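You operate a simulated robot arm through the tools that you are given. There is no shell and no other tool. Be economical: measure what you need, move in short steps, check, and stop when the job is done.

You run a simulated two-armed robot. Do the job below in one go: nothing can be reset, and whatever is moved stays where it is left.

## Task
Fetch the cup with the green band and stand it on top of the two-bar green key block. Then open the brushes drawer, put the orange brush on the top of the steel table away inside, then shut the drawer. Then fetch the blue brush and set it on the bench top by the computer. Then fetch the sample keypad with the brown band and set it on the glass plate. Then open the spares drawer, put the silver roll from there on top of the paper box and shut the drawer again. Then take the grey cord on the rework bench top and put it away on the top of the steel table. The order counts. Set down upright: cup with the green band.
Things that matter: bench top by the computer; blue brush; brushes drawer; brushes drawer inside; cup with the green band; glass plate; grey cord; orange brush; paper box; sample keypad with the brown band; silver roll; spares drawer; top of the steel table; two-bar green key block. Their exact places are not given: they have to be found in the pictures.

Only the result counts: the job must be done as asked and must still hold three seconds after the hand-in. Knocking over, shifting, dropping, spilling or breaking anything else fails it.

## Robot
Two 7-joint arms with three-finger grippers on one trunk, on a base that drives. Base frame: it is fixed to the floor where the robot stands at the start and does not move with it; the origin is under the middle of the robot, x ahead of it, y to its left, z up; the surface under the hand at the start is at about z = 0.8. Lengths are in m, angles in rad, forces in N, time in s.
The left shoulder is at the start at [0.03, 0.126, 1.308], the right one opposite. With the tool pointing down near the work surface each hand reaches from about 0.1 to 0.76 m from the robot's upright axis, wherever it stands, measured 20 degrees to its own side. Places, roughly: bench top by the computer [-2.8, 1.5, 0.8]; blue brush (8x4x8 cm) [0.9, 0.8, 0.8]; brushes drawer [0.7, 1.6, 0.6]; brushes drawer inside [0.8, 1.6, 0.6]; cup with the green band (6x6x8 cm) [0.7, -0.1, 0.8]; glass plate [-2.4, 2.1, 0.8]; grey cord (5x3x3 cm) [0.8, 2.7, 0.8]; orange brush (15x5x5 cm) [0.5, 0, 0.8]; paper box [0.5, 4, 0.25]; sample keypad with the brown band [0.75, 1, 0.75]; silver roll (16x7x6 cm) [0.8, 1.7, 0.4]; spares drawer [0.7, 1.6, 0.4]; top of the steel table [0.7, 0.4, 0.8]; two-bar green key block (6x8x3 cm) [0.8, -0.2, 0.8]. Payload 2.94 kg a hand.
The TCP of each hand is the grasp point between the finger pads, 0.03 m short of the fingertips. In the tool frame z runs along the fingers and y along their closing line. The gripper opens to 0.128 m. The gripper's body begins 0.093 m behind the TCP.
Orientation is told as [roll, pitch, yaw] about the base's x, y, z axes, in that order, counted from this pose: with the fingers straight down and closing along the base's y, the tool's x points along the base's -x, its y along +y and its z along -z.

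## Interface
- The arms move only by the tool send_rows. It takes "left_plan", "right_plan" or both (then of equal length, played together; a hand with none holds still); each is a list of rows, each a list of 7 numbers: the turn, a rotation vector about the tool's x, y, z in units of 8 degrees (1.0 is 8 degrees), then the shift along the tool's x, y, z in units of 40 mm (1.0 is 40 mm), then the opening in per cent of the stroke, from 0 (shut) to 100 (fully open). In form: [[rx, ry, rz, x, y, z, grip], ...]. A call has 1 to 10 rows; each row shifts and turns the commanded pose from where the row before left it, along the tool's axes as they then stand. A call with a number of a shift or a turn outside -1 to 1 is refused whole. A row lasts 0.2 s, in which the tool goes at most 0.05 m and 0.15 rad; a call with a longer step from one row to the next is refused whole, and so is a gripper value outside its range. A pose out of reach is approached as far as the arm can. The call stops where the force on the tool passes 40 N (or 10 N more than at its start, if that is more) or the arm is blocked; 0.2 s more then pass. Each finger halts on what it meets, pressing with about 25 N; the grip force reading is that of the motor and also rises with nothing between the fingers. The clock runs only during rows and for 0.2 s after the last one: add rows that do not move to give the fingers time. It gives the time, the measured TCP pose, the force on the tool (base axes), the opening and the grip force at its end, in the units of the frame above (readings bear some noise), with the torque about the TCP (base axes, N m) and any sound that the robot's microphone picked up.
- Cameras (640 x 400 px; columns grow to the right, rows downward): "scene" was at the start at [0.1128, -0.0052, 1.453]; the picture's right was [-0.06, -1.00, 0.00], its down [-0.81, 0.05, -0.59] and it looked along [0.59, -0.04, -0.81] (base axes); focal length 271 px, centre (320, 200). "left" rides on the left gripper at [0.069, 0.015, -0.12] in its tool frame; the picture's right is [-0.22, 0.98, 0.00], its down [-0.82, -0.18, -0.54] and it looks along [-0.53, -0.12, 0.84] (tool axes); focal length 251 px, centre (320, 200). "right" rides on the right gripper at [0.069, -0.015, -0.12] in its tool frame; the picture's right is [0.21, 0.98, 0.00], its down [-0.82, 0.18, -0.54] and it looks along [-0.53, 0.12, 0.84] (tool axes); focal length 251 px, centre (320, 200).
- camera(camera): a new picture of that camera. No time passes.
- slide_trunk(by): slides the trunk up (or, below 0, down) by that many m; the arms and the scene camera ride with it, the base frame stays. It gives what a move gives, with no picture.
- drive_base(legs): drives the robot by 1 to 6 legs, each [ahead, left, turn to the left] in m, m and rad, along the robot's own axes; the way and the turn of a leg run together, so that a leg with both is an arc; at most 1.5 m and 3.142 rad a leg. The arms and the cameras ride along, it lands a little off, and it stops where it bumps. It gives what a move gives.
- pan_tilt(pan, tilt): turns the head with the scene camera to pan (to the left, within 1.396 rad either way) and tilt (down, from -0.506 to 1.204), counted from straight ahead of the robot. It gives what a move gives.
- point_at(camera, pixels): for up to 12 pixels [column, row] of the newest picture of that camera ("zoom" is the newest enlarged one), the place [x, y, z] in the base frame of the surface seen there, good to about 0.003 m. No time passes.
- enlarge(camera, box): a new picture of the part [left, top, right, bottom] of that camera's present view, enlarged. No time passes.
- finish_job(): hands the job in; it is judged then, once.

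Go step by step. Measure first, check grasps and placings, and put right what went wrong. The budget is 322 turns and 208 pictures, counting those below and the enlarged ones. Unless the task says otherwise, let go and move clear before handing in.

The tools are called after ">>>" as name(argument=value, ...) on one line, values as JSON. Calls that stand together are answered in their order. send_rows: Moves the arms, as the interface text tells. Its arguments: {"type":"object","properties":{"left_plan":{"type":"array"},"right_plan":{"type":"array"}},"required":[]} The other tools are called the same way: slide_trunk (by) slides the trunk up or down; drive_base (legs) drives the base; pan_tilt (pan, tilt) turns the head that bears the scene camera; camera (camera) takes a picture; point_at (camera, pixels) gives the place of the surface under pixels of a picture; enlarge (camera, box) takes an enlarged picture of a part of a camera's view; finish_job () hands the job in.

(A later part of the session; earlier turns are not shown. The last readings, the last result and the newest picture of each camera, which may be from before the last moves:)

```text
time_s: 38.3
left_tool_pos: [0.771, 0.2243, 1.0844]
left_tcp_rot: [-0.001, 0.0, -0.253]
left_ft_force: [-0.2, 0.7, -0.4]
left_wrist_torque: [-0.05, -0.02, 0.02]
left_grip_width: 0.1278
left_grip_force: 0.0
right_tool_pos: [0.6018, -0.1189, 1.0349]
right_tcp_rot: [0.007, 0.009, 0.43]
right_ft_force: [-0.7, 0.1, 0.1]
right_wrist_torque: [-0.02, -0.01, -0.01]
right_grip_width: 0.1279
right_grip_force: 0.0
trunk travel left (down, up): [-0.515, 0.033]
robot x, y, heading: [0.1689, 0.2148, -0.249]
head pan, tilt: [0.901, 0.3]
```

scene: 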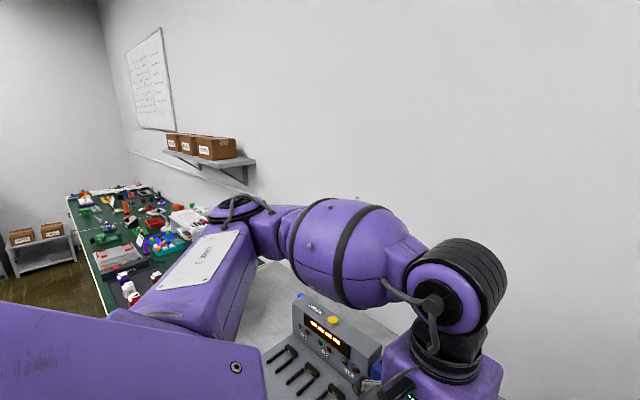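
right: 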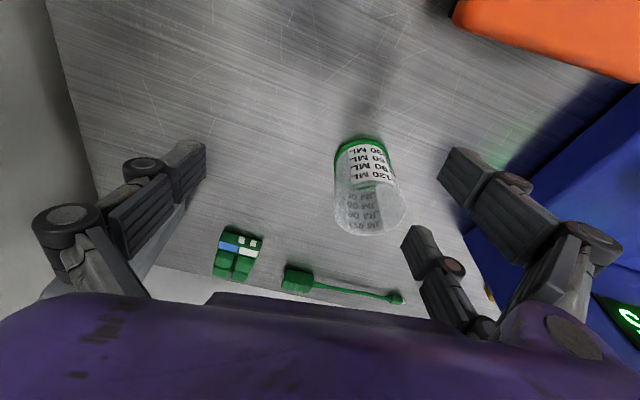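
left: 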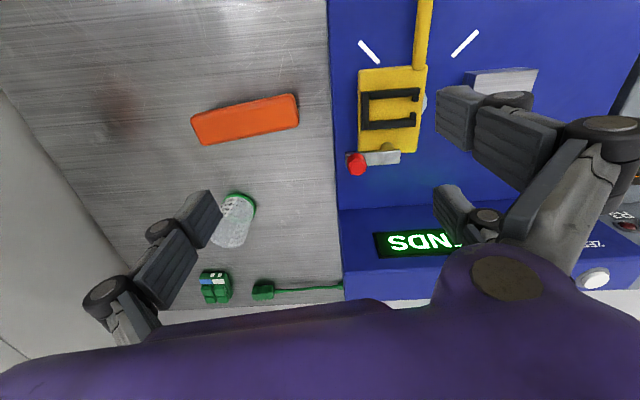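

The left arm extends fine, so I'll use it. I tuck the right hand back and retract the left hand.

>>> send_rows(right_plan=[[0, 0, 1, 0, 0, -0.2, 100], [0, 0, 1, 0, 0, -0.2, 100], [0, 0, 1, 0, 0, -0.2, 100], [0, 0, 1, 0, 0, -0.2, 100], [0, 0, 1, 0, 0, -0.2, 100], [0, 0, 0, 0.9, 0, -0.2, 100], [0, 0, 0, 0.9, 0, -0.2, 100], [0, 0, 0, 0.9, 0, 0, 100], [0, 0, 0, 0.9, 0, 0, 100], [0, 0, 0, 0.9, 0, 0, 100]], left_plan=[[0, 0, 0, 0.8, 0, 0, 100], [0, 0, 0, 0.8, 0, 0, 100], [0, 0, 0, 0.8, 0, 0, 100], [0, 0, 0, 0.8, 0, 0, 100], [0, 0, 0, 0.8, 0, 0, 100], [0, 0, 0, 0, 0, 0, 100], [0, 0, 0, 0, 0, 0, 100], [0, 0, 0, 0, 0, 0, 100], [0, 0, 0, 0, 0, 0, 100], [0, 0, 0, 0, 0, 0, 100]])

>>> drive_base(legs=[[-0.08, 0, 0], [0, 0, -0.35]])

```text
time_s: 40.5
left_tool_pos: [0.6133, 0.2649, 1.0811]
left_tcp_rot: [0.001, 0.0, -0.253]
left_ft_force: [-0.6, -0.4, -0.4]
left_wrist_torque: [0.02, -0.02, -0.01]
left_grip_width: 0.128
left_grip_force: 0.2
right_tool_pos: [0.4256, -0.0711, 1.0888]
right_tcp_rot: [-0.002, 0.012, -0.269]
right_ft_force: [0.3, 1.3, -0.3]
right_wrist_torque: [-0.01, -0.04, -0.01]
right_grip_width: 0.128
right_grip_force: 0.1
trunk travel left (down, up): [-0.515, 0.033]
robot x, y, heading: [0.1722, 0.215, -0.248]
head pan, tilt: [0.901, 0.3]
```

```text
time_s: 42.7
left_tool_pos: [0.5301, 0.1282, 1.081]
left_tcp_rot: [0.002, 0.0, -0.607]
left_ft_force: [0.3, -0.2, -0.5]
left_wrist_torque: [-0.03, 0.02, 0.03]
left_grip_width: 0.1279
left_grip_force: 0.0
right_tool_pos: [0.2372, -0.1242, 1.0883]
right_tcp_rot: [-0.002, 0.013, -0.62]
right_ft_force: [-1.0, 0.0, -0.4]
right_wrist_torque: [0.0, -0.05, 0.02]
right_grip_width: 0.1282
right_grip_force: 0.0
trunk travel left (down, up): [-0.515, 0.033]
robot x, y, heading: [0.0932, 0.2289, -0.605]
head pan, tilt: [0.901, 0.3]
```

>>> send_rows(right_plan=[[0, 0, 0, 0.3, 0.9, 0, 100], [0, 0, 0, 0.3, 0.9, 0, 100], [0, 0, 0, 0, 0, 0, 100]])

>>> drive_base(legs=[[0.132, -0.09, 0]])

>>> pan_tilt(pan=0.0, tilt=0.8)

>>> camera(camera="scene")

```text
time_s: 43.5
left_tool_pos: [0.5291, 0.1258, 1.0813]
left_tcp_rot: [0.001, 0.0, -0.606]
left_ft_force: [0.2, 0.1, -1.0]
left_wrist_torque: [0.03, 0.02, 0.04]
left_grip_width: 0.1278
left_grip_force: 0.1
right_tool_pos: [0.2567, -0.0532, 1.0902]
right_tcp_rot: [0.0, 0.013, -0.622]
right_ft_force: [-0.2, 0.3, -0.1]
right_wrist_torque: [0.02, -0.06, 0.0]
right_grip_width: 0.1281
right_grip_force: 0.1
trunk travel left (down, up): [-0.515, 0.033]
robot x, y, heading: [0.0942, 0.2342, -0.603]
head pan, tilt: [0.901, 0.3]
```

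```text
time_s: 44.9
left_tool_pos: [0.5861, -0.018, 1.0824]
left_tcp_rot: [0.0, -0.001, -0.6]
left_ft_force: [0.3, 0.5, -0.2]
left_wrist_torque: [-0.02, -0.02, 0.02]
left_grip_width: 0.1279
left_grip_force: 0.1
right_tool_pos: [0.3157, -0.2003, 1.0909]
right_tcp_rot: [-0.001, 0.013, -0.619]
right_ft_force: [-0.1, 0.6, -0.2]
right_wrist_torque: [0.01, -0.01, -0.01]
right_grip_width: 0.1281
right_grip_force: 0.0
trunk travel left (down, up): [-0.515, 0.033]
robot x, y, heading: [0.146, 0.0872, -0.605]
head pan, tilt: [0.901, 0.3]
```

```text
time_s: 46.1
left_tool_pos: [0.5871, -0.0195, 1.0819]
left_tcp_rot: [0.001, 0.004, -0.602]
left_ft_force: [0.0, -0.1, 0.1]
left_wrist_torque: [0.01, -0.02, 0.04]
left_grip_width: 0.1278
left_grip_force: 0.1
right_tool_pos: [0.3155, -0.2007, 1.0901]
right_tcp_rot: [-0.002, 0.012, -0.619]
right_ft_force: [0.3, 0.0, 0.5]
right_wrist_torque: [0.01, 0.0, -0.01]
right_grip_width: 0.1281
right_grip_force: 0.1
trunk travel left (down, up): [-0.515, 0.033]
robot x, y, heading: [0.1491, 0.0892, -0.603]
head pan, tilt: [0.0, 0.799]
```

```text
180 pictures are left
```

scene: 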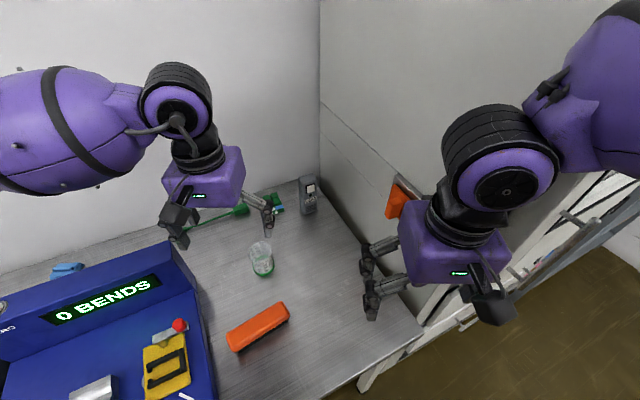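

Good placement: both arms are clear of the cabinet. I move the left hand over the cup.

>>> send_rows(left_plan=[[0, 0, 0, -0.578, -0.07, 0.7, 100], [0, 0, 0, -0.578, -0.07, 0.7, 100], [0, 0, 0, -0.578, -0.07, 0.7, 100], [0, 0, 0, -0.578, -0.07, 0.7, 100], [0, 0, 0, 0, 0, 0, 100]])

>>> camera(camera="left")

>>> camera(camera="scene")

```text
time_s: 47.3
left_tool_pos: [0.6546, -0.0793, 0.9715]
left_tcp_rot: [0.002, 0.0, -0.605]
left_ft_force: [0.1, 0.0, -0.6]
left_wrist_torque: [-0.01, 0.01, 0.0]
left_grip_width: 0.1277
left_grip_force: 0.0
right_tool_pos: [0.3149, -0.2008, 1.0892]
right_tcp_rot: [-0.002, 0.011, -0.619]
right_ft_force: [-0.1, 0.5, 0.2]
right_wrist_torque: [-0.02, 0.01, 0.01]
right_grip_width: 0.1282
right_grip_force: 0.1
trunk travel left (down, up): [-0.515, 0.033]
robot x, y, heading: [0.1505, 0.0864, -0.602]
head pan, tilt: [0.0, 0.799]
```

```text
179 pictures are left
```

left: 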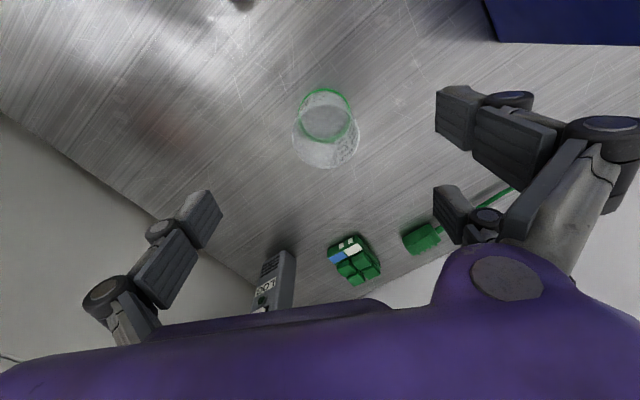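

```text
178 pictures are left
```

scene: 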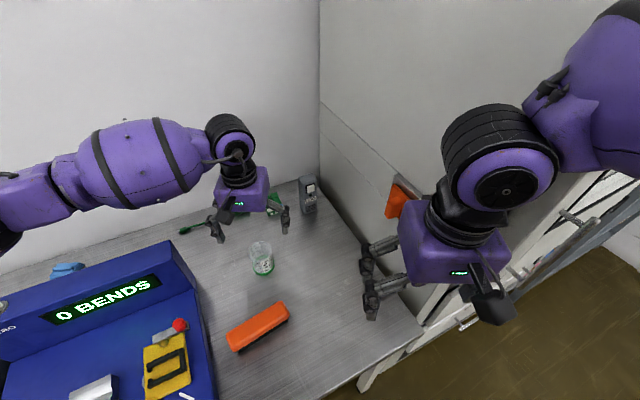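

The cup is centred beneath the tool axis (326 vs 320 px). I descend to z≈0.855 and close.

>>> send_rows(left_plan=[[0, 0, 0, 0, 0.05, 0.75, 100], [0, 0, 0, 0, 0.05, 0.75, 100], [0, 0, 0, 0, 0, 0.75, 100], [0, 0, 0, 0, 0, 0.65, 100], [0, 0, 0, 0, 0, 0, 100]])

>>> send_rows(left_plan=[[0, 0, 0, 0, 0, 0, 60], [0, 0, 0, 0, 0, 0, 30], [0, 0, 0, 0, 0, 0, 20], [0, 0, 0, 0, 0, 0, 20], [0, 0, 0, 0, 0, 0, 20]])

>>> camera(camera="left")

```text
time_s: 48.5
left_tool_pos: [0.6574, -0.0754, 0.8527]
left_tcp_rot: [-0.001, 0.0, -0.604]
left_ft_force: [0.9, 0.2, -0.2]
left_wrist_torque: [-0.01, 0.02, 0.02]
left_grip_width: 0.1278
left_grip_force: 0.1
right_tool_pos: [0.316, -0.1998, 1.0895]
right_tcp_rot: [-0.002, 0.013, -0.62]
right_ft_force: [-0.2, -0.5, 0.4]
right_wrist_torque: [-0.03, -0.01, -0.05]
right_grip_width: 0.1279
right_grip_force: 0.1
trunk travel left (down, up): [-0.515, 0.033]
robot x, y, heading: [0.1504, 0.0849, -0.601]
head pan, tilt: [0.0, 0.799]
```

```text
time_s: 49.7
left_tool_pos: [0.6586, -0.0753, 0.8534]
left_tcp_rot: [0.0, -0.001, -0.602]
left_ft_force: [-0.2, 0.1, 0.8]
left_wrist_torque: [0.01, 0.01, 0.0]
left_grip_width: 0.0517
left_grip_force: 25.6
right_tool_pos: [0.3156, -0.1995, 1.0898]
right_tcp_rot: [-0.003, 0.011, -0.618]
right_ft_force: [-0.7, 0.0, 0.1]
right_wrist_torque: [-0.03, 0.01, 0.0]
right_grip_width: 0.128
right_grip_force: 0.0
trunk travel left (down, up): [-0.515, 0.033]
robot x, y, heading: [0.1474, 0.0854, -0.604]
head pan, tilt: [0.0, 0.799]
```

```text
177 pictures are left
```

left: 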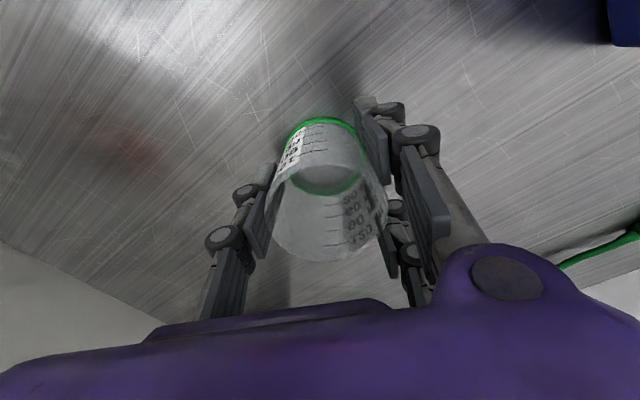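

The cup is held (opening 0.052, 25 N). I lift 0.075 and carry it over the key block (0.8485,−0.200).

>>> send_rows(left_plan=[[0, 0, 0, 0, 0, -0.95, 20], [0, 0, 0, 0, 0, -0.95, 20], [0, 0, 0, -0.813, 0.016, 0, 20], [0, 0, 0, -0.813, 0.016, 0, 20], [0, 0, 0, -0.813, 0.016, 0, 20], [0, 0, 0, -0.813, 0.016, 0, 20], [0, 0, 0, -0.813, 0.016, 0, 20], [0, 0, 0, -0.813, 0.016, 0, 20], [0, 0, 0, -0.813, 0.016, 0, 20], [0, 0, 0, 0, 0, 0, 20]])

>>> camera(camera="left")

>>> camera(camera="scene")

```text
time_s: 51.9
left_tool_pos: [0.8494, -0.2033, 0.9298]
left_tcp_rot: [-0.003, 0.001, -0.604]
left_ft_force: [0.4, 0.6, -0.6]
left_wrist_torque: [-0.06, 0.06, -0.04]
left_grip_width: 0.0509
left_grip_force: 24.8
right_tool_pos: [0.3163, -0.1992, 1.0908]
right_tcp_rot: [-0.003, 0.013, -0.62]
right_ft_force: [0.5, -0.1, 0.2]
right_wrist_torque: [0.0, 0.02, -0.05]
right_grip_width: 0.1281
right_grip_force: 0.1
trunk travel left (down, up): [-0.515, 0.033]
robot x, y, heading: [0.1505, 0.0843, -0.606]
head pan, tilt: [0.0, 0.799]
```

```text
176 pictures are left
```

left: 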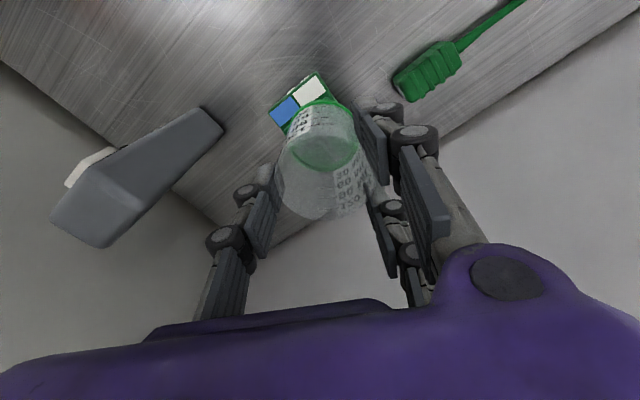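

```text
175 pictures are left
```

scene: 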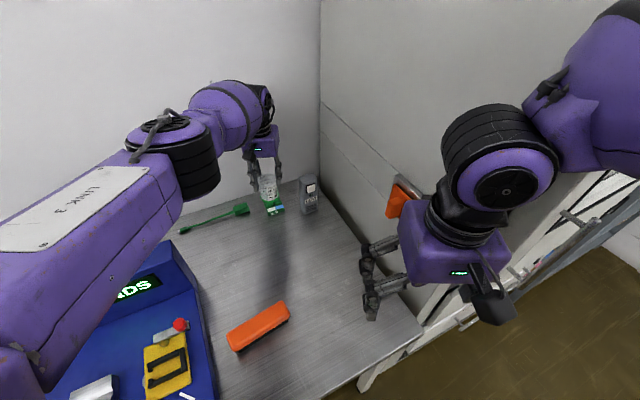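

The cup sits above the key block; I lower in small steps, watching the force.

>>> send_rows(left_plan=[[0, 0, 0, 0, 0.06, 0.5, 20], [0, 0, 0, 0, 0, 0.4, 20], [0, 0, 0, 0, 0, 0, 20]])

>>> camera(camera="left")

```text
time_s: 52.7
left_tool_pos: [0.8434, -0.1981, 0.8985]
left_tcp_rot: [0.0, -0.005, -0.604]
left_ft_force: [-0.5, -2.2, 24.7]
left_wrist_torque: [-0.28, 0.06, 0.01]
left_grip_width: 0.0484
left_grip_force: 24.8
left hand out of reach, approached as far as the arm can: row 1
right_tool_pos: [0.3132, -0.1995, 1.0905]
right_tcp_rot: [-0.001, 0.009, -0.619]
right_ft_force: [0.2, 1.1, -0.6]
right_wrist_torque: [0.01, 0.01, -0.01]
right_grip_width: 0.1278
right_grip_force: 0.1
trunk travel left (down, up): [-0.515, 0.033]
robot x, y, heading: [0.1488, 0.0825, -0.602]
head pan, tilt: [0.0, 0.799]
```

```text
174 pictures are left
```

left: 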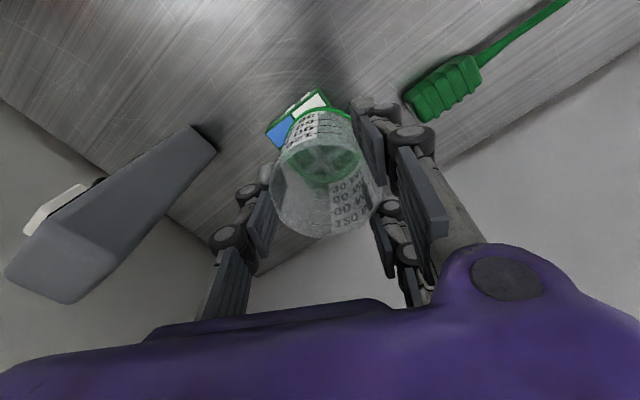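

Contact with 25 N at z=0.8985. I relieve it slightly and check the seating in zoom.

>>> send_rows(left_plan=[[0, 0, 0, 0, 0, -0.08, 20], [0, 0, 0, 0, 0, 0, 20]])

>>> enlarge(camera="scene", box=[230, 140, 330, 220])

>>> enlarge(camera="left", box=[240, 70, 420, 250])

```text
time_s: 53.3
left_tool_pos: [0.8413, -0.1976, 0.8973]
left_tcp_rot: [0.002, -0.001, -0.613]
left_ft_force: [11.1, 2.1, 32.2]
left_wrist_torque: [-0.03, -0.66, 0.05]
left_grip_width: 0.0486
left_grip_force: 24.7
left hand out of reach, approached as far as the arm can: row 1
right_tool_pos: [0.3138, -0.1997, 1.0904]
right_tcp_rot: [-0.003, 0.01, -0.62]
right_ft_force: [0.1, -0.2, 0.4]
right_wrist_torque: [0.0, 0.0, -0.01]
right_grip_width: 0.1281
right_grip_force: 0.1
trunk travel left (down, up): [-0.515, 0.033]
robot x, y, heading: [0.1483, 0.0873, -0.608]
head pan, tilt: [0.0, 0.799]
```

```text
5.00 times, centred on (280, 180) of scene
```

zoom: 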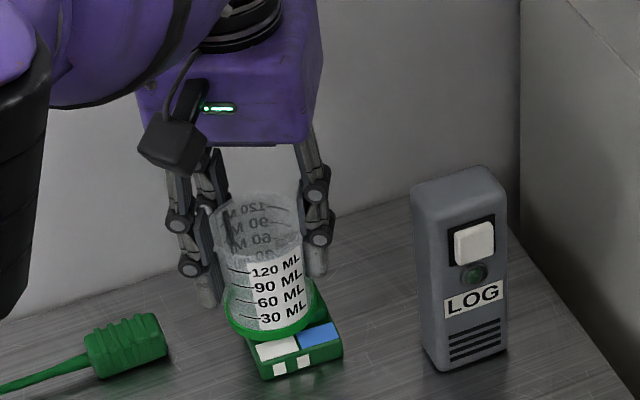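

```text
2.22 times, centred on (330, 160) of left
```

zoom: 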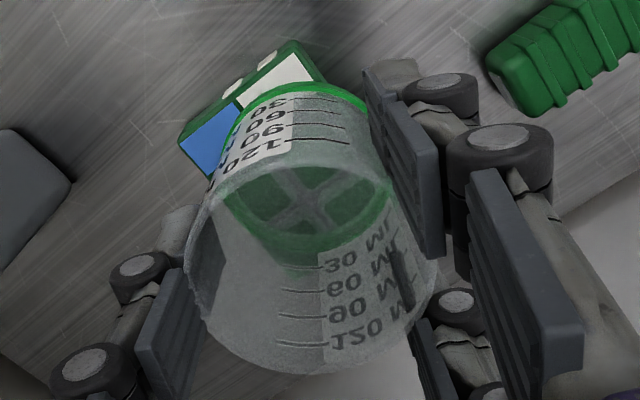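

Pressing 32 N at the arm's reach limit; I use the trunk to lift slightly straight up to relieve.

>>> slide_trunk(by=0.006)

>>> enlarge(camera="scene", box=[230, 140, 330, 220])

```text
time_s: 53.9
left_tool_pos: [0.8466, -0.1974, 0.914]
left_tcp_rot: [-0.001, -0.017, -0.608]
left_ft_force: [-0.4, -0.4, -0.9]
left_wrist_torque: [-0.01, 0.0, -0.02]
left_grip_width: 0.0484
left_grip_force: 24.9
right_tool_pos: [0.3154, -0.1988, 1.095]
right_tcp_rot: [-0.001, 0.012, -0.619]
right_ft_force: [0.0, 0.6, -0.3]
right_wrist_torque: [0.0, -0.02, 0.01]
right_grip_width: 0.128
right_grip_force: 0.0
trunk travel left (down, up): [-0.521, 0.027]
robot x, y, heading: [0.152, 0.0822, -0.608]
head pan, tilt: [0.0, 0.799]
```

```text
5.00 times, centred on (280, 180) of scene
```

zoom: 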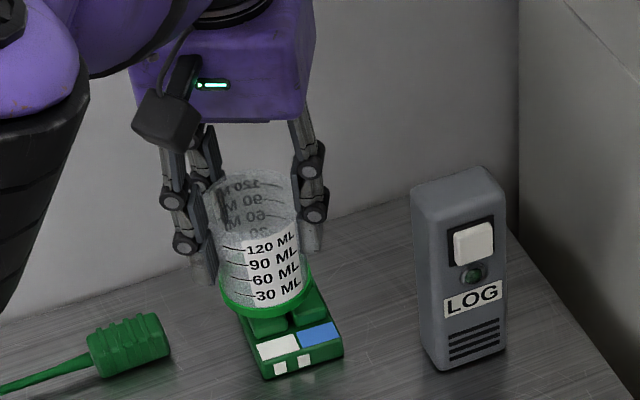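

The cup is now hovering free over the block. I drive 0.035 closer to get off the reach limit, then draw the hand back over the block centre.

>>> drive_base(legs=[[0.035, 0, 0]])

>>> send_rows(left_plan=[[0, 0.1, 0, 0.3, 0, 0, 20], [0, 0, 0, 0, 0, 0, 20]])

>>> camera(camera="left")

```text
time_s: 54.7
left_tool_pos: [0.8759, -0.2172, 0.9197]
left_tcp_rot: [-0.001, -0.024, -0.602]
left_ft_force: [-0.5, 0.2, 0.7]
left_wrist_torque: [-0.05, -0.01, 0.02]
left_grip_width: 0.0483
left_grip_force: 24.6
right_tool_pos: [0.3399, -0.2175, 1.0974]
right_tcp_rot: [-0.002, 0.01, -0.618]
right_ft_force: [-0.8, 1.4, 0.6]
right_wrist_torque: [-0.04, -0.06, 0.01]
right_grip_width: 0.1282
right_grip_force: 0.0
trunk travel left (down, up): [-0.521, 0.027]
robot x, y, heading: [0.1807, 0.0668, -0.6]
head pan, tilt: [0.0, 0.799]
```

```text
time_s: 55.3
left_tool_pos: [0.8669, -0.2114, 0.9156]
left_tcp_rot: [0.002, -0.007, -0.603]
left_ft_force: [-0.7, 1.1, -0.5]
left_wrist_torque: [0.02, -0.01, -0.02]
left_grip_width: 0.0483
left_grip_force: 25.1
right_tool_pos: [0.3427, -0.2203, 1.0957]
right_tcp_rot: [-0.002, 0.014, -0.617]
right_ft_force: [-0.4, -0.1, -0.1]
right_wrist_torque: [0.01, 0.01, -0.02]
right_grip_width: 0.1281
right_grip_force: 0.0
trunk travel left (down, up): [-0.521, 0.027]
robot x, y, heading: [0.1813, 0.0695, -0.601]
head pan, tilt: [0.0, 0.799]
```

```text
170 pictures are left
```

left: 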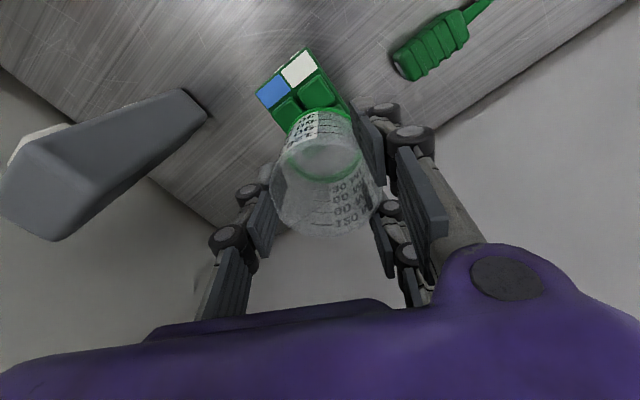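

>>> send_rows(left_plan=[[0, 0, 0, 0.56, 0, 0, 20], [0, 0, 0, 0, 0, 0.1, 20], [0, 0, 0, 0, 0, 0, 20]])

>>> enlarge(camera="scene", box=[230, 140, 330, 220])

>>> camera(camera="left")

```text
time_s: 56.1
left_tool_pos: [0.8493, -0.1988, 0.913]
left_tcp_rot: [-0.001, -0.007, -0.602]
left_ft_force: [0.3, 0.4, -1.2]
left_wrist_torque: [-0.02, 0.01, 0.0]
left_grip_width: 0.0486
left_grip_force: 25.1
right_tool_pos: [0.344, -0.2195, 1.0946]
right_tcp_rot: [-0.002, 0.012, -0.619]
right_ft_force: [-1.0, -0.8, 0.2]
right_wrist_torque: [-0.06, -0.02, 0.0]
right_grip_width: 0.1276
right_grip_force: 0.0
trunk travel left (down, up): [-0.521, 0.027]
robot x, y, heading: [0.1777, 0.0684, -0.6]
head pan, tilt: [0.0, 0.799]
```

```text
5.00 times, centred on (280, 180) of scene
```

zoom: 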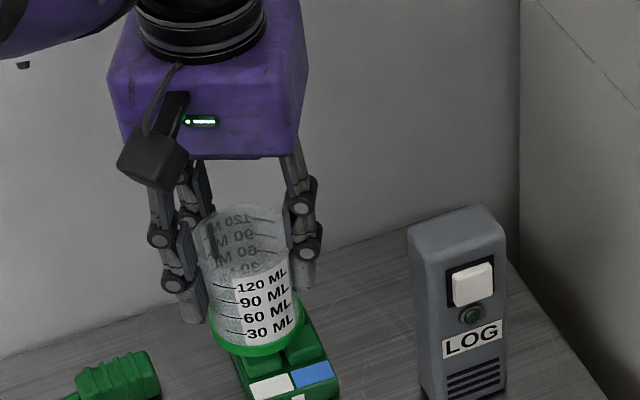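

```text
168 pictures are left
```

left: 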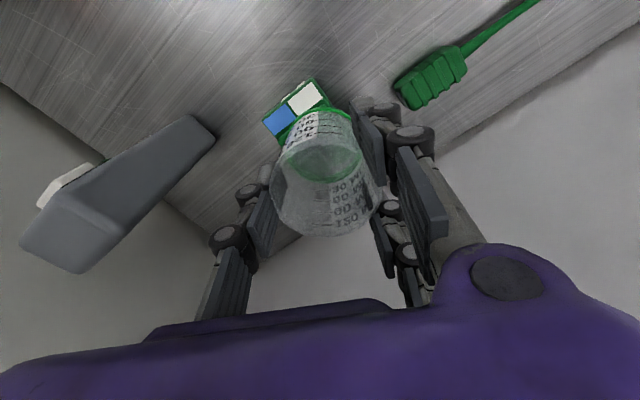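

The cup appears about 7 mm left of the keys' centre. I correct and lower gently.

>>> send_rows(left_plan=[[0, 0, 0, -0.1, -0.15, 0, 20], [0, 0, 0, 0, 0, 0.12, 20], [0, 0, 0, 0, 0, 0.12, 20], [0, 0, 0, 0, 0, 0, 20]])

>>> enlarge(camera="scene", box=[230, 140, 330, 220])

```text
time_s: 57.1
left_tool_pos: [0.8488, -0.2074, 0.9039]
left_tcp_rot: [0.001, -0.007, -0.603]
left_ft_force: [-0.5, 1.0, 0.2]
left_wrist_torque: [0.0, 0.01, 0.0]
left_grip_width: 0.0484
left_grip_force: 25.3
right_tool_pos: [0.3439, -0.2195, 1.0957]
right_tcp_rot: [-0.002, 0.016, -0.621]
right_ft_force: [0.1, -0.1, 0.6]
right_wrist_torque: [0.01, -0.02, -0.02]
right_grip_width: 0.1282
right_grip_force: 0.1
trunk travel left (down, up): [-0.521, 0.027]
robot x, y, heading: [0.1781, 0.0613, -0.604]
head pan, tilt: [0.0, 0.799]
```

```text
5.00 times, centred on (280, 180) of scene
```

zoom: 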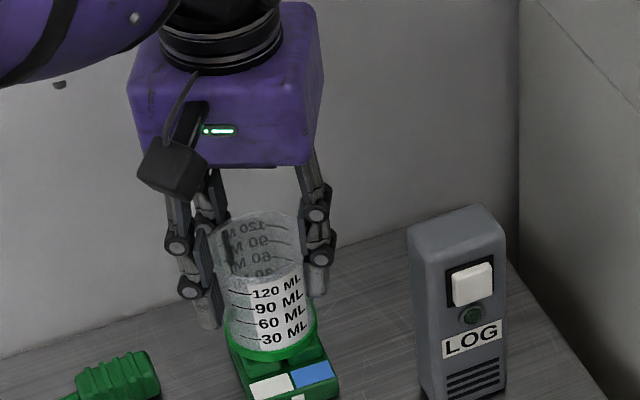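

>>> send_rows(left_plan=[[0, 0, 0, 0, 0, 0.1, 20], [0, 0, 0, 0, 0, 0, 20]])

>>> send_rows(left_plan=[[0, 0, 0, 0, 0, 0.07, 20], [0, 0, 0, 0, 0, 0, 20]])

```text
time_s: 57.7
left_tool_pos: [0.8483, -0.2067, 0.8992]
left_tcp_rot: [0.001, -0.007, -0.604]
left_ft_force: [-0.4, -0.2, 0.5]
left_wrist_torque: [0.04, 0.02, 0.0]
left_grip_width: 0.0484
left_grip_force: 25.7
right_tool_pos: [0.3434, -0.2191, 1.0956]
right_tcp_rot: [0.0, 0.011, -0.619]
right_ft_force: [0.7, 0.2, 0.9]
right_wrist_torque: [-0.01, -0.02, -0.02]
right_grip_width: 0.128
right_grip_force: 0.0
trunk travel left (down, up): [-0.521, 0.027]
robot x, y, heading: [0.1729, 0.0686, -0.603]
head pan, tilt: [0.0, 0.799]
```

```text
time_s: 58.3
left_tool_pos: [0.848, -0.2074, 0.8987]
left_tcp_rot: [-0.001, -0.011, -0.602]
left_ft_force: [0.5, 0.8, 7.9]
left_wrist_torque: [0.11, 0.1, 0.02]
left_grip_width: 0.0485
left_grip_force: 24.8
right_tool_pos: [0.3438, -0.2188, 1.0967]
right_tcp_rot: [-0.002, 0.012, -0.618]
right_ft_force: [-0.4, -0.2, -0.1]
right_wrist_torque: [0.0, 0.02, 0.0]
right_grip_width: 0.128
right_grip_force: 0.0
trunk travel left (down, up): [-0.521, 0.027]
robot x, y, heading: [0.18, 0.0634, -0.605]
head pan, tilt: [0.0, 0.799]
```

Light contact (8 N). I open gradually.

>>> send_rows(left_plan=[[0, 0, 0, 0, 0, 0, 40], [0, 0, 0, 0, 0, 0, 45], [0, 0, 0, 0, 0, 0, 55], [0, 0, 0, 0, 0, 0, 65], [0, 0, 0, 0, 0, 0, 70]])

>>> camera(camera="left")

>>> enlarge(camera="scene", box=[230, 140, 330, 220])

```text
time_s: 59.5
left_tool_pos: [0.8479, -0.2068, 0.8954]
left_tcp_rot: [0.0, -0.008, -0.602]
left_ft_force: [0.6, 0.1, -0.1]
left_wrist_torque: [-0.01, 0.0, 0.0]
left_grip_width: 0.0897
left_grip_force: 0.0
right_tool_pos: [0.3421, -0.2189, 1.0955]
right_tcp_rot: [-0.003, 0.013, -0.622]
right_ft_force: [0.4, 0.0, -0.4]
right_wrist_torque: [-0.01, 0.02, -0.02]
right_grip_width: 0.1281
right_grip_force: 0.1
trunk travel left (down, up): [-0.521, 0.027]
robot x, y, heading: [0.1789, 0.0677, -0.604]
head pan, tilt: [0.0, 0.799]
```

```text
166 pictures are left
```

left: 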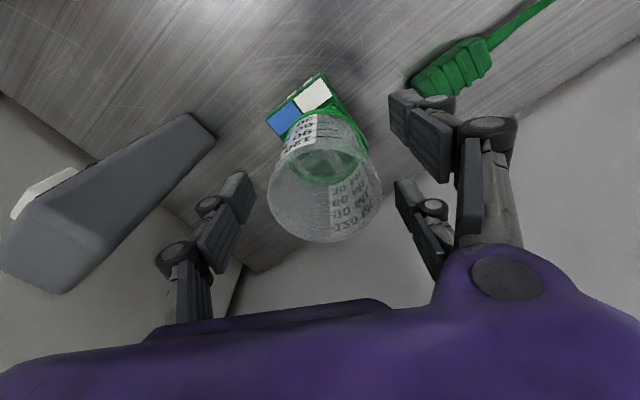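

```text
5.00 times, centred on (280, 180) of scene
```

zoom: 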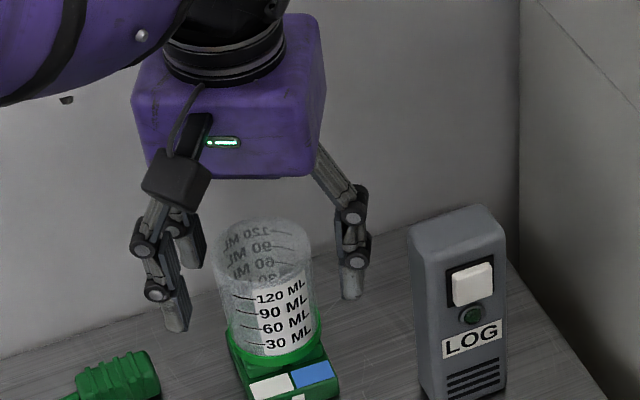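

The cup stands upright on the block, fingers clear. I lift straight up and withdraw.

>>> send_rows(left_plan=[[0, 0, 0, 0, 0, -0.6, 70], [0, 0, 0, 0, 0, -0.8, 70], [0, 0, 0, 0, 0, -0.8, 70], [0, 0, 0, 0, 0, -0.8, 70], [0, 0, 0, 0.9, 0, 0, 70], [0, 0, 0, 0.9, 0, 0, 70], [0, 0, 0, 0.9, 0, 0, 70], [0, 0, 0, 0.9, 0, 0, 70], [0, 0, 0, 0, 0, 0, 100]])

>>> camera(camera="scene")

>>> enlarge(camera="scene", box=[200, 140, 360, 240])

```text
time_s: 61.5
left_tool_pos: [0.7284, -0.126, 1.019]
left_tcp_rot: [0.0, -0.008, -0.602]
left_ft_force: [0.7, -0.3, 0.1]
left_wrist_torque: [0.02, -0.01, 0.0]
left_grip_width: 0.1277
left_grip_force: 0.0
right_tool_pos: [0.344, -0.22, 1.0962]
right_tcp_rot: [-0.001, 0.015, -0.619]
right_ft_force: [0.1, 0.1, 0.3]
right_wrist_torque: [0.02, 0.0, 0.02]
right_grip_width: 0.1279
right_grip_force: 0.1
trunk travel left (down, up): [-0.521, 0.027]
robot x, y, heading: [0.182, 0.0653, -0.602]
head pan, tilt: [0.0, 0.799]
```

```text
164 pictures are left
```

scene: 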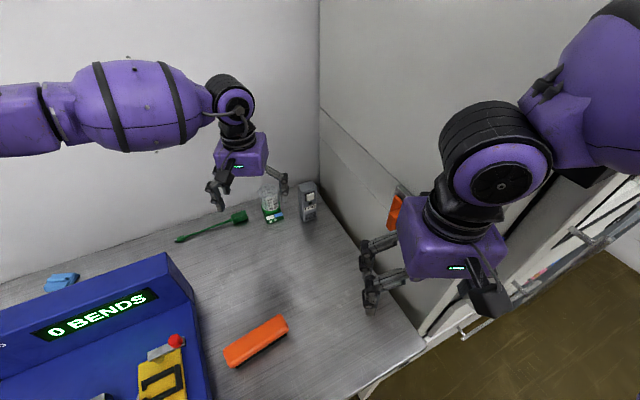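

```text
4.00 times, centred on (280, 190) of scene
```

zoom: 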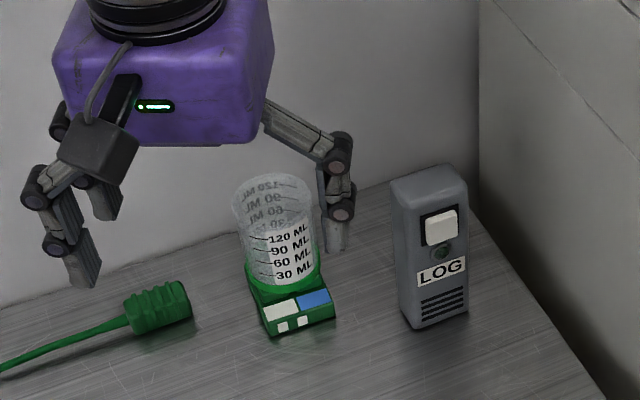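

The cup stands well. Now retract the left hand, back off and turn to face ahead; then view the drawer area to the left.

>>> send_rows(left_plan=[[0, 0, 0, 0.9, 0, -0.4, 100], [0, 0, 0, 0.9, 0, -0.4, 100], [0, 0, 0, 0.9, 0, -0.4, 100], [0, 0, 0, 0.9, 0, 0, 100], [0, 0, 0, 0, 0, 0, 100]])

>>> drive_base(legs=[[-0.35, 0, 0], [0, 0, 0.6]])

>>> pan_tilt(pan=1.0, tilt=0.5)

>>> camera(camera="scene")

```text
time_s: 62.7
left_tool_pos: [0.6106, -0.0439, 1.0601]
left_tcp_rot: [-0.001, -0.007, -0.602]
left_ft_force: [0.5, -0.1, 0.0]
left_wrist_torque: [0.01, -0.01, 0.01]
left_grip_width: 0.1281
left_grip_force: 0.0
right_tool_pos: [0.3431, -0.2195, 1.0957]
right_tcp_rot: [-0.002, 0.014, -0.62]
right_ft_force: [0.4, 0.0, 0.5]
right_wrist_torque: [0.04, 0.0, -0.01]
right_grip_width: 0.1278
right_grip_force: 0.1
trunk travel left (down, up): [-0.521, 0.027]
robot x, y, heading: [0.1779, 0.0661, -0.604]
head pan, tilt: [0.0, 0.799]
```

```text
time_s: 66.6
left_tool_pos: [0.3078, 0.4138, 1.0616]
left_tcp_rot: [0.0, -0.008, -0.015]
left_ft_force: [-0.9, 0.1, 0.3]
left_wrist_torque: [-0.02, 0.02, 0.0]
left_grip_width: 0.1281
left_grip_force: 0.0
right_tool_pos: [0.1846, 0.1205, 1.0962]
right_tcp_rot: [-0.002, 0.013, -0.033]
right_ft_force: [-0.3, 0.1, -0.1]
right_wrist_torque: [0.0, 0.04, -0.01]
right_grip_width: 0.1281
right_grip_force: 0.0
trunk travel left (down, up): [-0.521, 0.027]
robot x, y, heading: [-0.1136, 0.2658, -0.017]
head pan, tilt: [0.0, 0.799]
```

```text
time_s: 67.9
left_tool_pos: [0.3091, 0.414, 1.061]
left_tcp_rot: [0.0, -0.008, -0.015]
left_ft_force: [0.4, 0.8, 0.9]
left_wrist_torque: [0.0, -0.01, 0.01]
left_grip_width: 0.1281
left_grip_force: 0.1
right_tool_pos: [0.1843, 0.1205, 1.0952]
right_tcp_rot: [-0.002, 0.013, -0.03]
right_ft_force: [-0.2, 0.4, 0.7]
right_wrist_torque: [-0.06, -0.02, -0.01]
right_grip_width: 0.1277
right_grip_force: 0.1
trunk travel left (down, up): [-0.521, 0.027]
robot x, y, heading: [-0.1143, 0.2693, -0.015]
head pan, tilt: [1.0, 0.499]
```

```text
162 pictures are left
```

scene: 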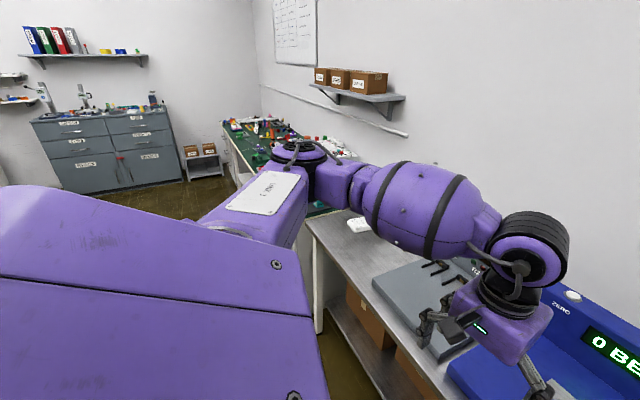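

>>> drive_base(legs=[[-0.05, 1.25, 0.015]])

>>> pan_tilt(pan=0.2, tilt=0.7)

>>> camera(camera="scene")

```text
time_s: 79.3
left_tool_pos: [0.2714, 1.6897, 1.0614]
left_tcp_rot: [-0.001, -0.007, -0.006]
left_ft_force: [-0.4, 0.3, 0.5]
left_wrist_torque: [0.03, 0.04, 0.01]
left_grip_width: 0.128
left_grip_force: 0.1
right_tool_pos: [0.1484, 1.3937, 1.0958]
right_tcp_rot: [-0.001, 0.013, -0.024]
right_ft_force: [0.0, 1.4, -0.4]
right_wrist_torque: [-0.02, -0.01, 0.0]
right_grip_width: 0.1282
right_grip_force: 0.1
trunk travel left (down, up): [-0.521, 0.027]
robot x, y, heading: [-0.1488, 1.5394, -0.012]
head pan, tilt: [1.0, 0.499]
```

```text
time_s: 80.4
left_tool_pos: [0.2723, 1.6898, 1.0617]
left_tcp_rot: [0.0, -0.008, -0.007]
left_ft_force: [-0.8, -1.2, 0.1]
left_wrist_torque: [-0.01, -0.04, 0.0]
left_grip_width: 0.1279
left_grip_force: 0.1
right_tool_pos: [0.1492, 1.3944, 1.0955]
right_tcp_rot: [-0.002, 0.015, -0.023]
right_ft_force: [0.2, 0.0, 0.2]
right_wrist_torque: [0.01, -0.04, 0.0]
right_grip_width: 0.1282
right_grip_force: 0.1
trunk travel left (down, up): [-0.521, 0.027]
robot x, y, heading: [-0.1499, 1.5353, -0.011]
head pan, tilt: [0.201, 0.7]
```

```text
161 pictures are left
```

scene: 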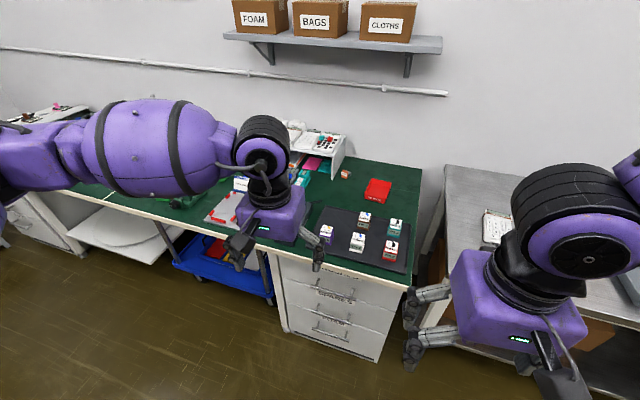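

>>> enlarge(camera="scene", box=[260, 245, 420, 365])

>>> point_at(camera="zoom", pixels=[[225, 175], [330, 210], [390, 270], [200, 180], [360, 250], [260, 225], [280, 320], [350, 345], [100, 60], [600, 120]])

```text
3.33 times, centred on (340, 305) of scene
```

zoom: 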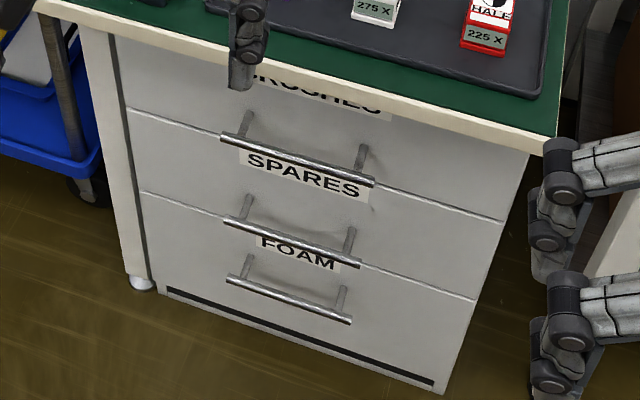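

```text
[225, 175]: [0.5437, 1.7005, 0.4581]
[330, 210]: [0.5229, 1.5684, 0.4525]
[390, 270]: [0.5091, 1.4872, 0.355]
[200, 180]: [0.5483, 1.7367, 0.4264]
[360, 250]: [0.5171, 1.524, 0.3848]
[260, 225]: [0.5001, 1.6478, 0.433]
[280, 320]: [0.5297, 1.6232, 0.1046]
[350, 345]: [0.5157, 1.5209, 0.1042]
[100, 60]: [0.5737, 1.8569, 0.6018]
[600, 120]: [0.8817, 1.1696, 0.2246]
```

The three drawers read BRUSHES, SPARES, FOAM from top to bottom; the face is yawed about −0.16. I measure the handle bars.

>>> point_at(camera="zoom", pixels=[[226, 137], [300, 159], [370, 182], [250, 122], [362, 158], [230, 220], [295, 242], [355, 263], [180, 110], [450, 190], [480, 180], [140, 80]])

>>> pan_tilt(pan=0.2, tilt=0.5)

>>> camera(camera="scene")

```text
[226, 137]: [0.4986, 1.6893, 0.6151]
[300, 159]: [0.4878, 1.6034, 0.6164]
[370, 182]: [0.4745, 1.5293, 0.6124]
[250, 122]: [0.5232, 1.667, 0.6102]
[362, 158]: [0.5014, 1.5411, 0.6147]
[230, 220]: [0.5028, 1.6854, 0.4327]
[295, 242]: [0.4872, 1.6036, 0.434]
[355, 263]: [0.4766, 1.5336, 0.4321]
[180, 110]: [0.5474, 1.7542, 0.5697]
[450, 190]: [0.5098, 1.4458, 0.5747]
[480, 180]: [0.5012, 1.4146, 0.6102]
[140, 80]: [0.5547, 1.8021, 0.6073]
```

```text
time_s: 81.1
left_tool_pos: [0.2722, 1.6898, 1.0602]
left_tcp_rot: [0.0, -0.007, -0.006]
left_ft_force: [-0.1, 0.9, 0.4]
left_wrist_torque: [-0.04, 0.01, 0.02]
left_grip_width: 0.1278
left_grip_force: 0.0
right_tool_pos: [0.1487, 1.3946, 1.0952]
right_tcp_rot: [-0.001, 0.014, -0.025]
right_ft_force: [-1.0, 0.2, 0.2]
right_wrist_torque: [0.0, 0.0, -0.04]
right_grip_width: 0.1279
right_grip_force: 0.0
trunk travel left (down, up): [-0.521, 0.027]
robot x, y, heading: [-0.1479, 1.5382, -0.001]
head pan, tilt: [0.201, 0.499]
```

```text
159 pictures are left
```

scene: 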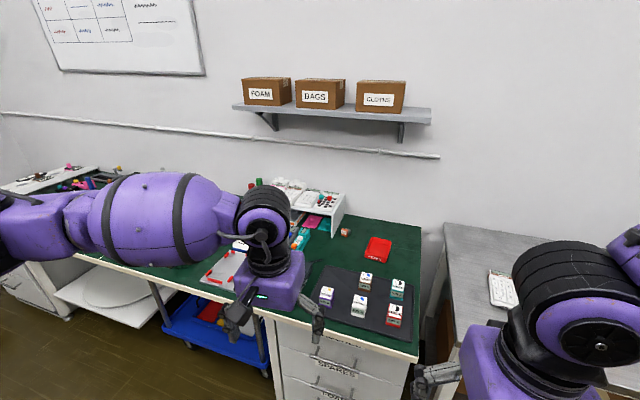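

>>> point_at(camera="scene", pixels=[[335, 334], [345, 333], [380, 350], [360, 300], [290, 315], [410, 355], [365, 332], [327, 290], [500, 290], [378, 250]])

>>> enlarge(camera="scene", box=[440, 220, 600, 320])

```text
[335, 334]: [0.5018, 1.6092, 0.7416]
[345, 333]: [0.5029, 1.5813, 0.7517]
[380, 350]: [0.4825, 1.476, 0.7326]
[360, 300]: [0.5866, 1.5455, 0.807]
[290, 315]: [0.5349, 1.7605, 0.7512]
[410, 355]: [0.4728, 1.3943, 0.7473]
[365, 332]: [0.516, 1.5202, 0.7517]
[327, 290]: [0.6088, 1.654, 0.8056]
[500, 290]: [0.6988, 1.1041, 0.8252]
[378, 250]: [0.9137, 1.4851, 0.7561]
```

```text
4.00 times, centred on (520, 270) of scene
```

zoom: 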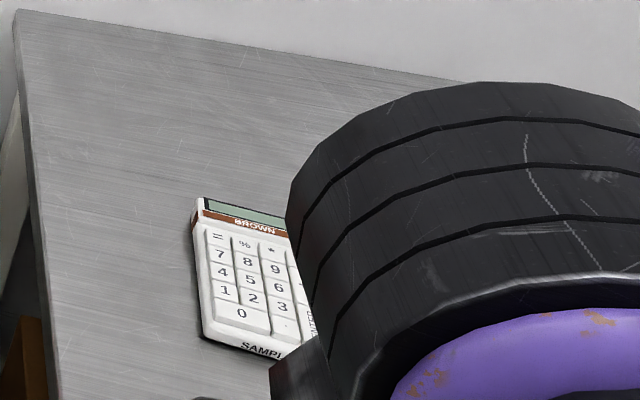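

The bench edge overhangs to x≈0.50, so the handle (centre (0.487,1.607,0.615)) needs a forward-pointing hand with vertical closing. I turn the robot square to the face, and turn the left hand by −90° yaw first.

>>> drive_base(legs=[[0.07, 0.058, -0.16]])

>>> send_rows(left_plan=[[0, 0, 1, 0, 0, 0, 60], [0, 0, 1, 0, 0, 0, 60], [0, 0, 1, 0, 0, 0, 60], [0, 0, 1, 0, 0, 0, 60], [0, 0, 1, 0, 0, 0, 60], [0, 0, 1, 0, 0, 0, 60], [0, 0, 1, 0, 0, 0, 60], [0, 0, 1, 0, 0, 0, 60], [0, 0, 1, 0, 0, 0, 60], [0, 0, 1, 0, 0, 0, 60]])

```text
time_s: 82.3
left_tool_pos: [0.3634, 1.6709, 1.0617]
left_tcp_rot: [0.0, -0.009, -0.165]
left_ft_force: [0.3, 0.3, 0.4]
left_wrist_torque: [-0.03, 0.0, -0.02]
left_grip_width: 0.1281
left_grip_force: 0.1
right_tool_pos: [0.1964, 1.3993, 1.0956]
right_tcp_rot: [-0.001, 0.012, -0.183]
right_ft_force: [0.8, -0.5, 0.1]
right_wrist_torque: [0.03, 0.01, -0.04]
right_grip_width: 0.1281
right_grip_force: 0.0
trunk travel left (down, up): [-0.521, 0.027]
robot x, y, heading: [-0.0758, 1.586, -0.169]
head pan, tilt: [0.201, 0.499]
```

```text
time_s: 84.5
left_tool_pos: [0.3456, 1.6759, 1.0561]
left_tcp_rot: [0.006, -0.001, -1.354]
left_ft_force: [-0.3, -0.3, 0.6]
left_wrist_torque: [-0.01, 0.01, -0.01]
left_grip_width: 0.0766
left_grip_force: 0.0
left hand out of reach, approached as far as the arm can: row 9, 10
right_tool_pos: [0.196, 1.399, 1.095]
right_tcp_rot: [-0.001, 0.014, -0.181]
right_ft_force: [0.0, 0.5, -0.4]
right_wrist_torque: [-0.02, 0.01, 0.0]
right_grip_width: 0.1279
right_grip_force: 0.2
trunk travel left (down, up): [-0.521, 0.027]
robot x, y, heading: [-0.0751, 1.5896, -0.166]
head pan, tilt: [0.201, 0.499]
```

The yaw limit is reached at −68° relative; I go the other way to +90°.

>>> send_rows(left_plan=[[0, 0, -1, 0, 0, 0, 60], [0, 0, -1, 0, 0, 0, 60], [0, 0, -1, 0, 0, 0, 60], [0, 0, -1, 0, 0, 0, 60], [0, 0, -1, 0, 0, 0, 60], [0, 0, -1, 0, 0, 0, 60], [0, 0, -1, 0, 0, 0, 60], [0, 0, -1, 0, 0, 0, 60], [0, 0, -1, 0, 0, 0, 60], [0, 0, -1, 0, 0, 0, 60]])

>>> send_rows(left_plan=[[0, 0, -1, 0, 0, 0, 60], [0, 0, -1, 0, 0, 0, 60], [0, 0, -1, 0, 0, 0, 60], [0, 0, -1, 0, 0, 0, 60], [0, 0, -1, 0, 0, 0, 60], [0, 0, -1, 0, 0, 0, 60], [0, 0, -1, 0, 0, 0, 60], [0, 0, -1, 0, 0, 0, 60], [0, 0, -1, 0, 0, 0, 60], [0, 0, -0.8, 0, 0, 0, 60]])

```text
time_s: 86.7
left_tool_pos: [0.3446, 1.6745, 1.0565]
left_tcp_rot: [-0.003, -0.007, 0.044]
left_ft_force: [0.5, -0.5, 0.5]
left_wrist_torque: [0.01, 0.04, 0.0]
left_grip_width: 0.0769
left_grip_force: 0.0
right_tool_pos: [0.1968, 1.4004, 1.0955]
right_tcp_rot: [-0.002, 0.014, -0.181]
right_ft_force: [-0.3, 0.4, 0.5]
right_wrist_torque: [-0.03, -0.01, 0.03]
right_grip_width: 0.1281
right_grip_force: 0.0
trunk travel left (down, up): [-0.521, 0.027]
robot x, y, heading: [-0.0747, 1.5904, -0.168]
head pan, tilt: [0.201, 0.499]
```

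```text
time_s: 88.9
left_tool_pos: [0.3453, 1.6741, 1.0573]
left_tcp_rot: [-0.007, 0.0, 1.414]
left_ft_force: [-0.9, -0.3, 0.4]
left_wrist_torque: [-0.02, 0.02, 0.01]
left_grip_width: 0.0768
left_grip_force: 0.1
right_tool_pos: [0.1959, 1.4003, 1.0953]
right_tcp_rot: [-0.004, 0.014, -0.181]
right_ft_force: [0.2, -1.1, 0.0]
right_wrist_torque: [0.0, -0.01, -0.01]
right_grip_width: 0.128
right_grip_force: 0.0
trunk travel left (down, up): [-0.521, 0.027]
robot x, y, heading: [-0.0767, 1.5893, -0.167]
head pan, tilt: [0.201, 0.499]
```

+90° works. Now I tilt the fingers forward by 76° and lower the trunk.

>>> send_rows(left_plan=[[0.95, 0, 0, 0, 0, 0, 60], [0.95, 0, 0, 0, 0, 0, 60], [0.95, 0, 0, 0, 0, 0, 60], [0.95, 0, 0, 0, 0, 0, 60], [0.95, 0, 0, 0, 0, 0, 60], [0.95, 0, 0, 0, 0, 0, 60], [0.95, 0, 0, 0, 0, 0, 60], [0.95, 0, 0, 0, 0, 0, 60], [0.95, 0, 0, 0, 0, 0, 60], [0.95, 0, 0, 0, 0, 0, 60]])

>>> slide_trunk(by=-0.3)

>>> camera(camera="scene")

```text
time_s: 91.1
left_tool_pos: [0.4197, 1.6727, 1.0487]
left_tcp_rot: [-0.87, 0.029, 1.322]
left_ft_force: [-0.1, -0.1, -0.2]
left_wrist_torque: [-0.04, -0.04, -0.01]
left_grip_width: 0.0767
left_grip_force: 0.0
left hand out of reach, approached as far as the arm can: row 3, 4, 5, 6, 7, 8, 9, 10
right_tool_pos: [0.1966, 1.4001, 1.0959]
right_tcp_rot: [-0.003, 0.012, -0.179]
right_ft_force: [0.1, -0.4, 0.1]
right_wrist_torque: [-0.03, 0.0, -0.01]
right_grip_width: 0.128
right_grip_force: 0.0
trunk travel left (down, up): [-0.521, 0.027]
robot x, y, heading: [-0.0729, 1.5921, -0.166]
head pan, tilt: [0.201, 0.499]
```

```text
time_s: 94.1
left_tool_pos: [0.3452, 1.6834, 0.5781]
left_tcp_rot: [-0.432, 0.059, 1.341]
left_ft_force: [0.2, 1.1, 0.4]
left_wrist_torque: [-0.01, 0.03, -0.02]
left_grip_width: 0.0767
left_grip_force: 0.2
right_tool_pos: [0.1642, 1.406, 0.7082]
right_tcp_rot: [-0.01, 0.399, -0.184]
right_ft_force: [0.7, -0.4, 0.2]
right_wrist_torque: [0.03, 0.0, 0.01]
right_grip_width: 0.1283
right_grip_force: 0.0
trunk travel left (down, up): [-0.221, 0.327]
robot x, y, heading: [-0.0767, 1.5866, -0.16]
head pan, tilt: [0.201, 0.499]
```

```text
157 pictures are left
```

scene: 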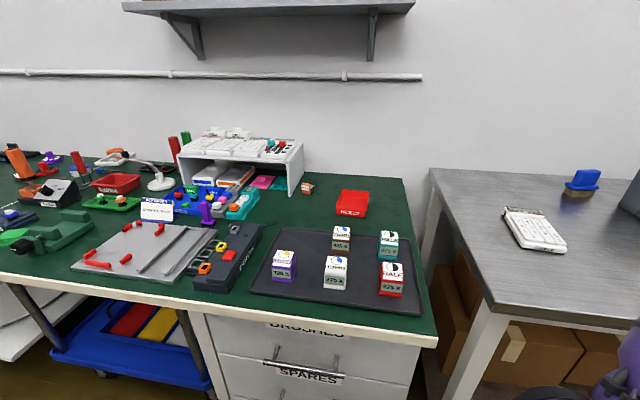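

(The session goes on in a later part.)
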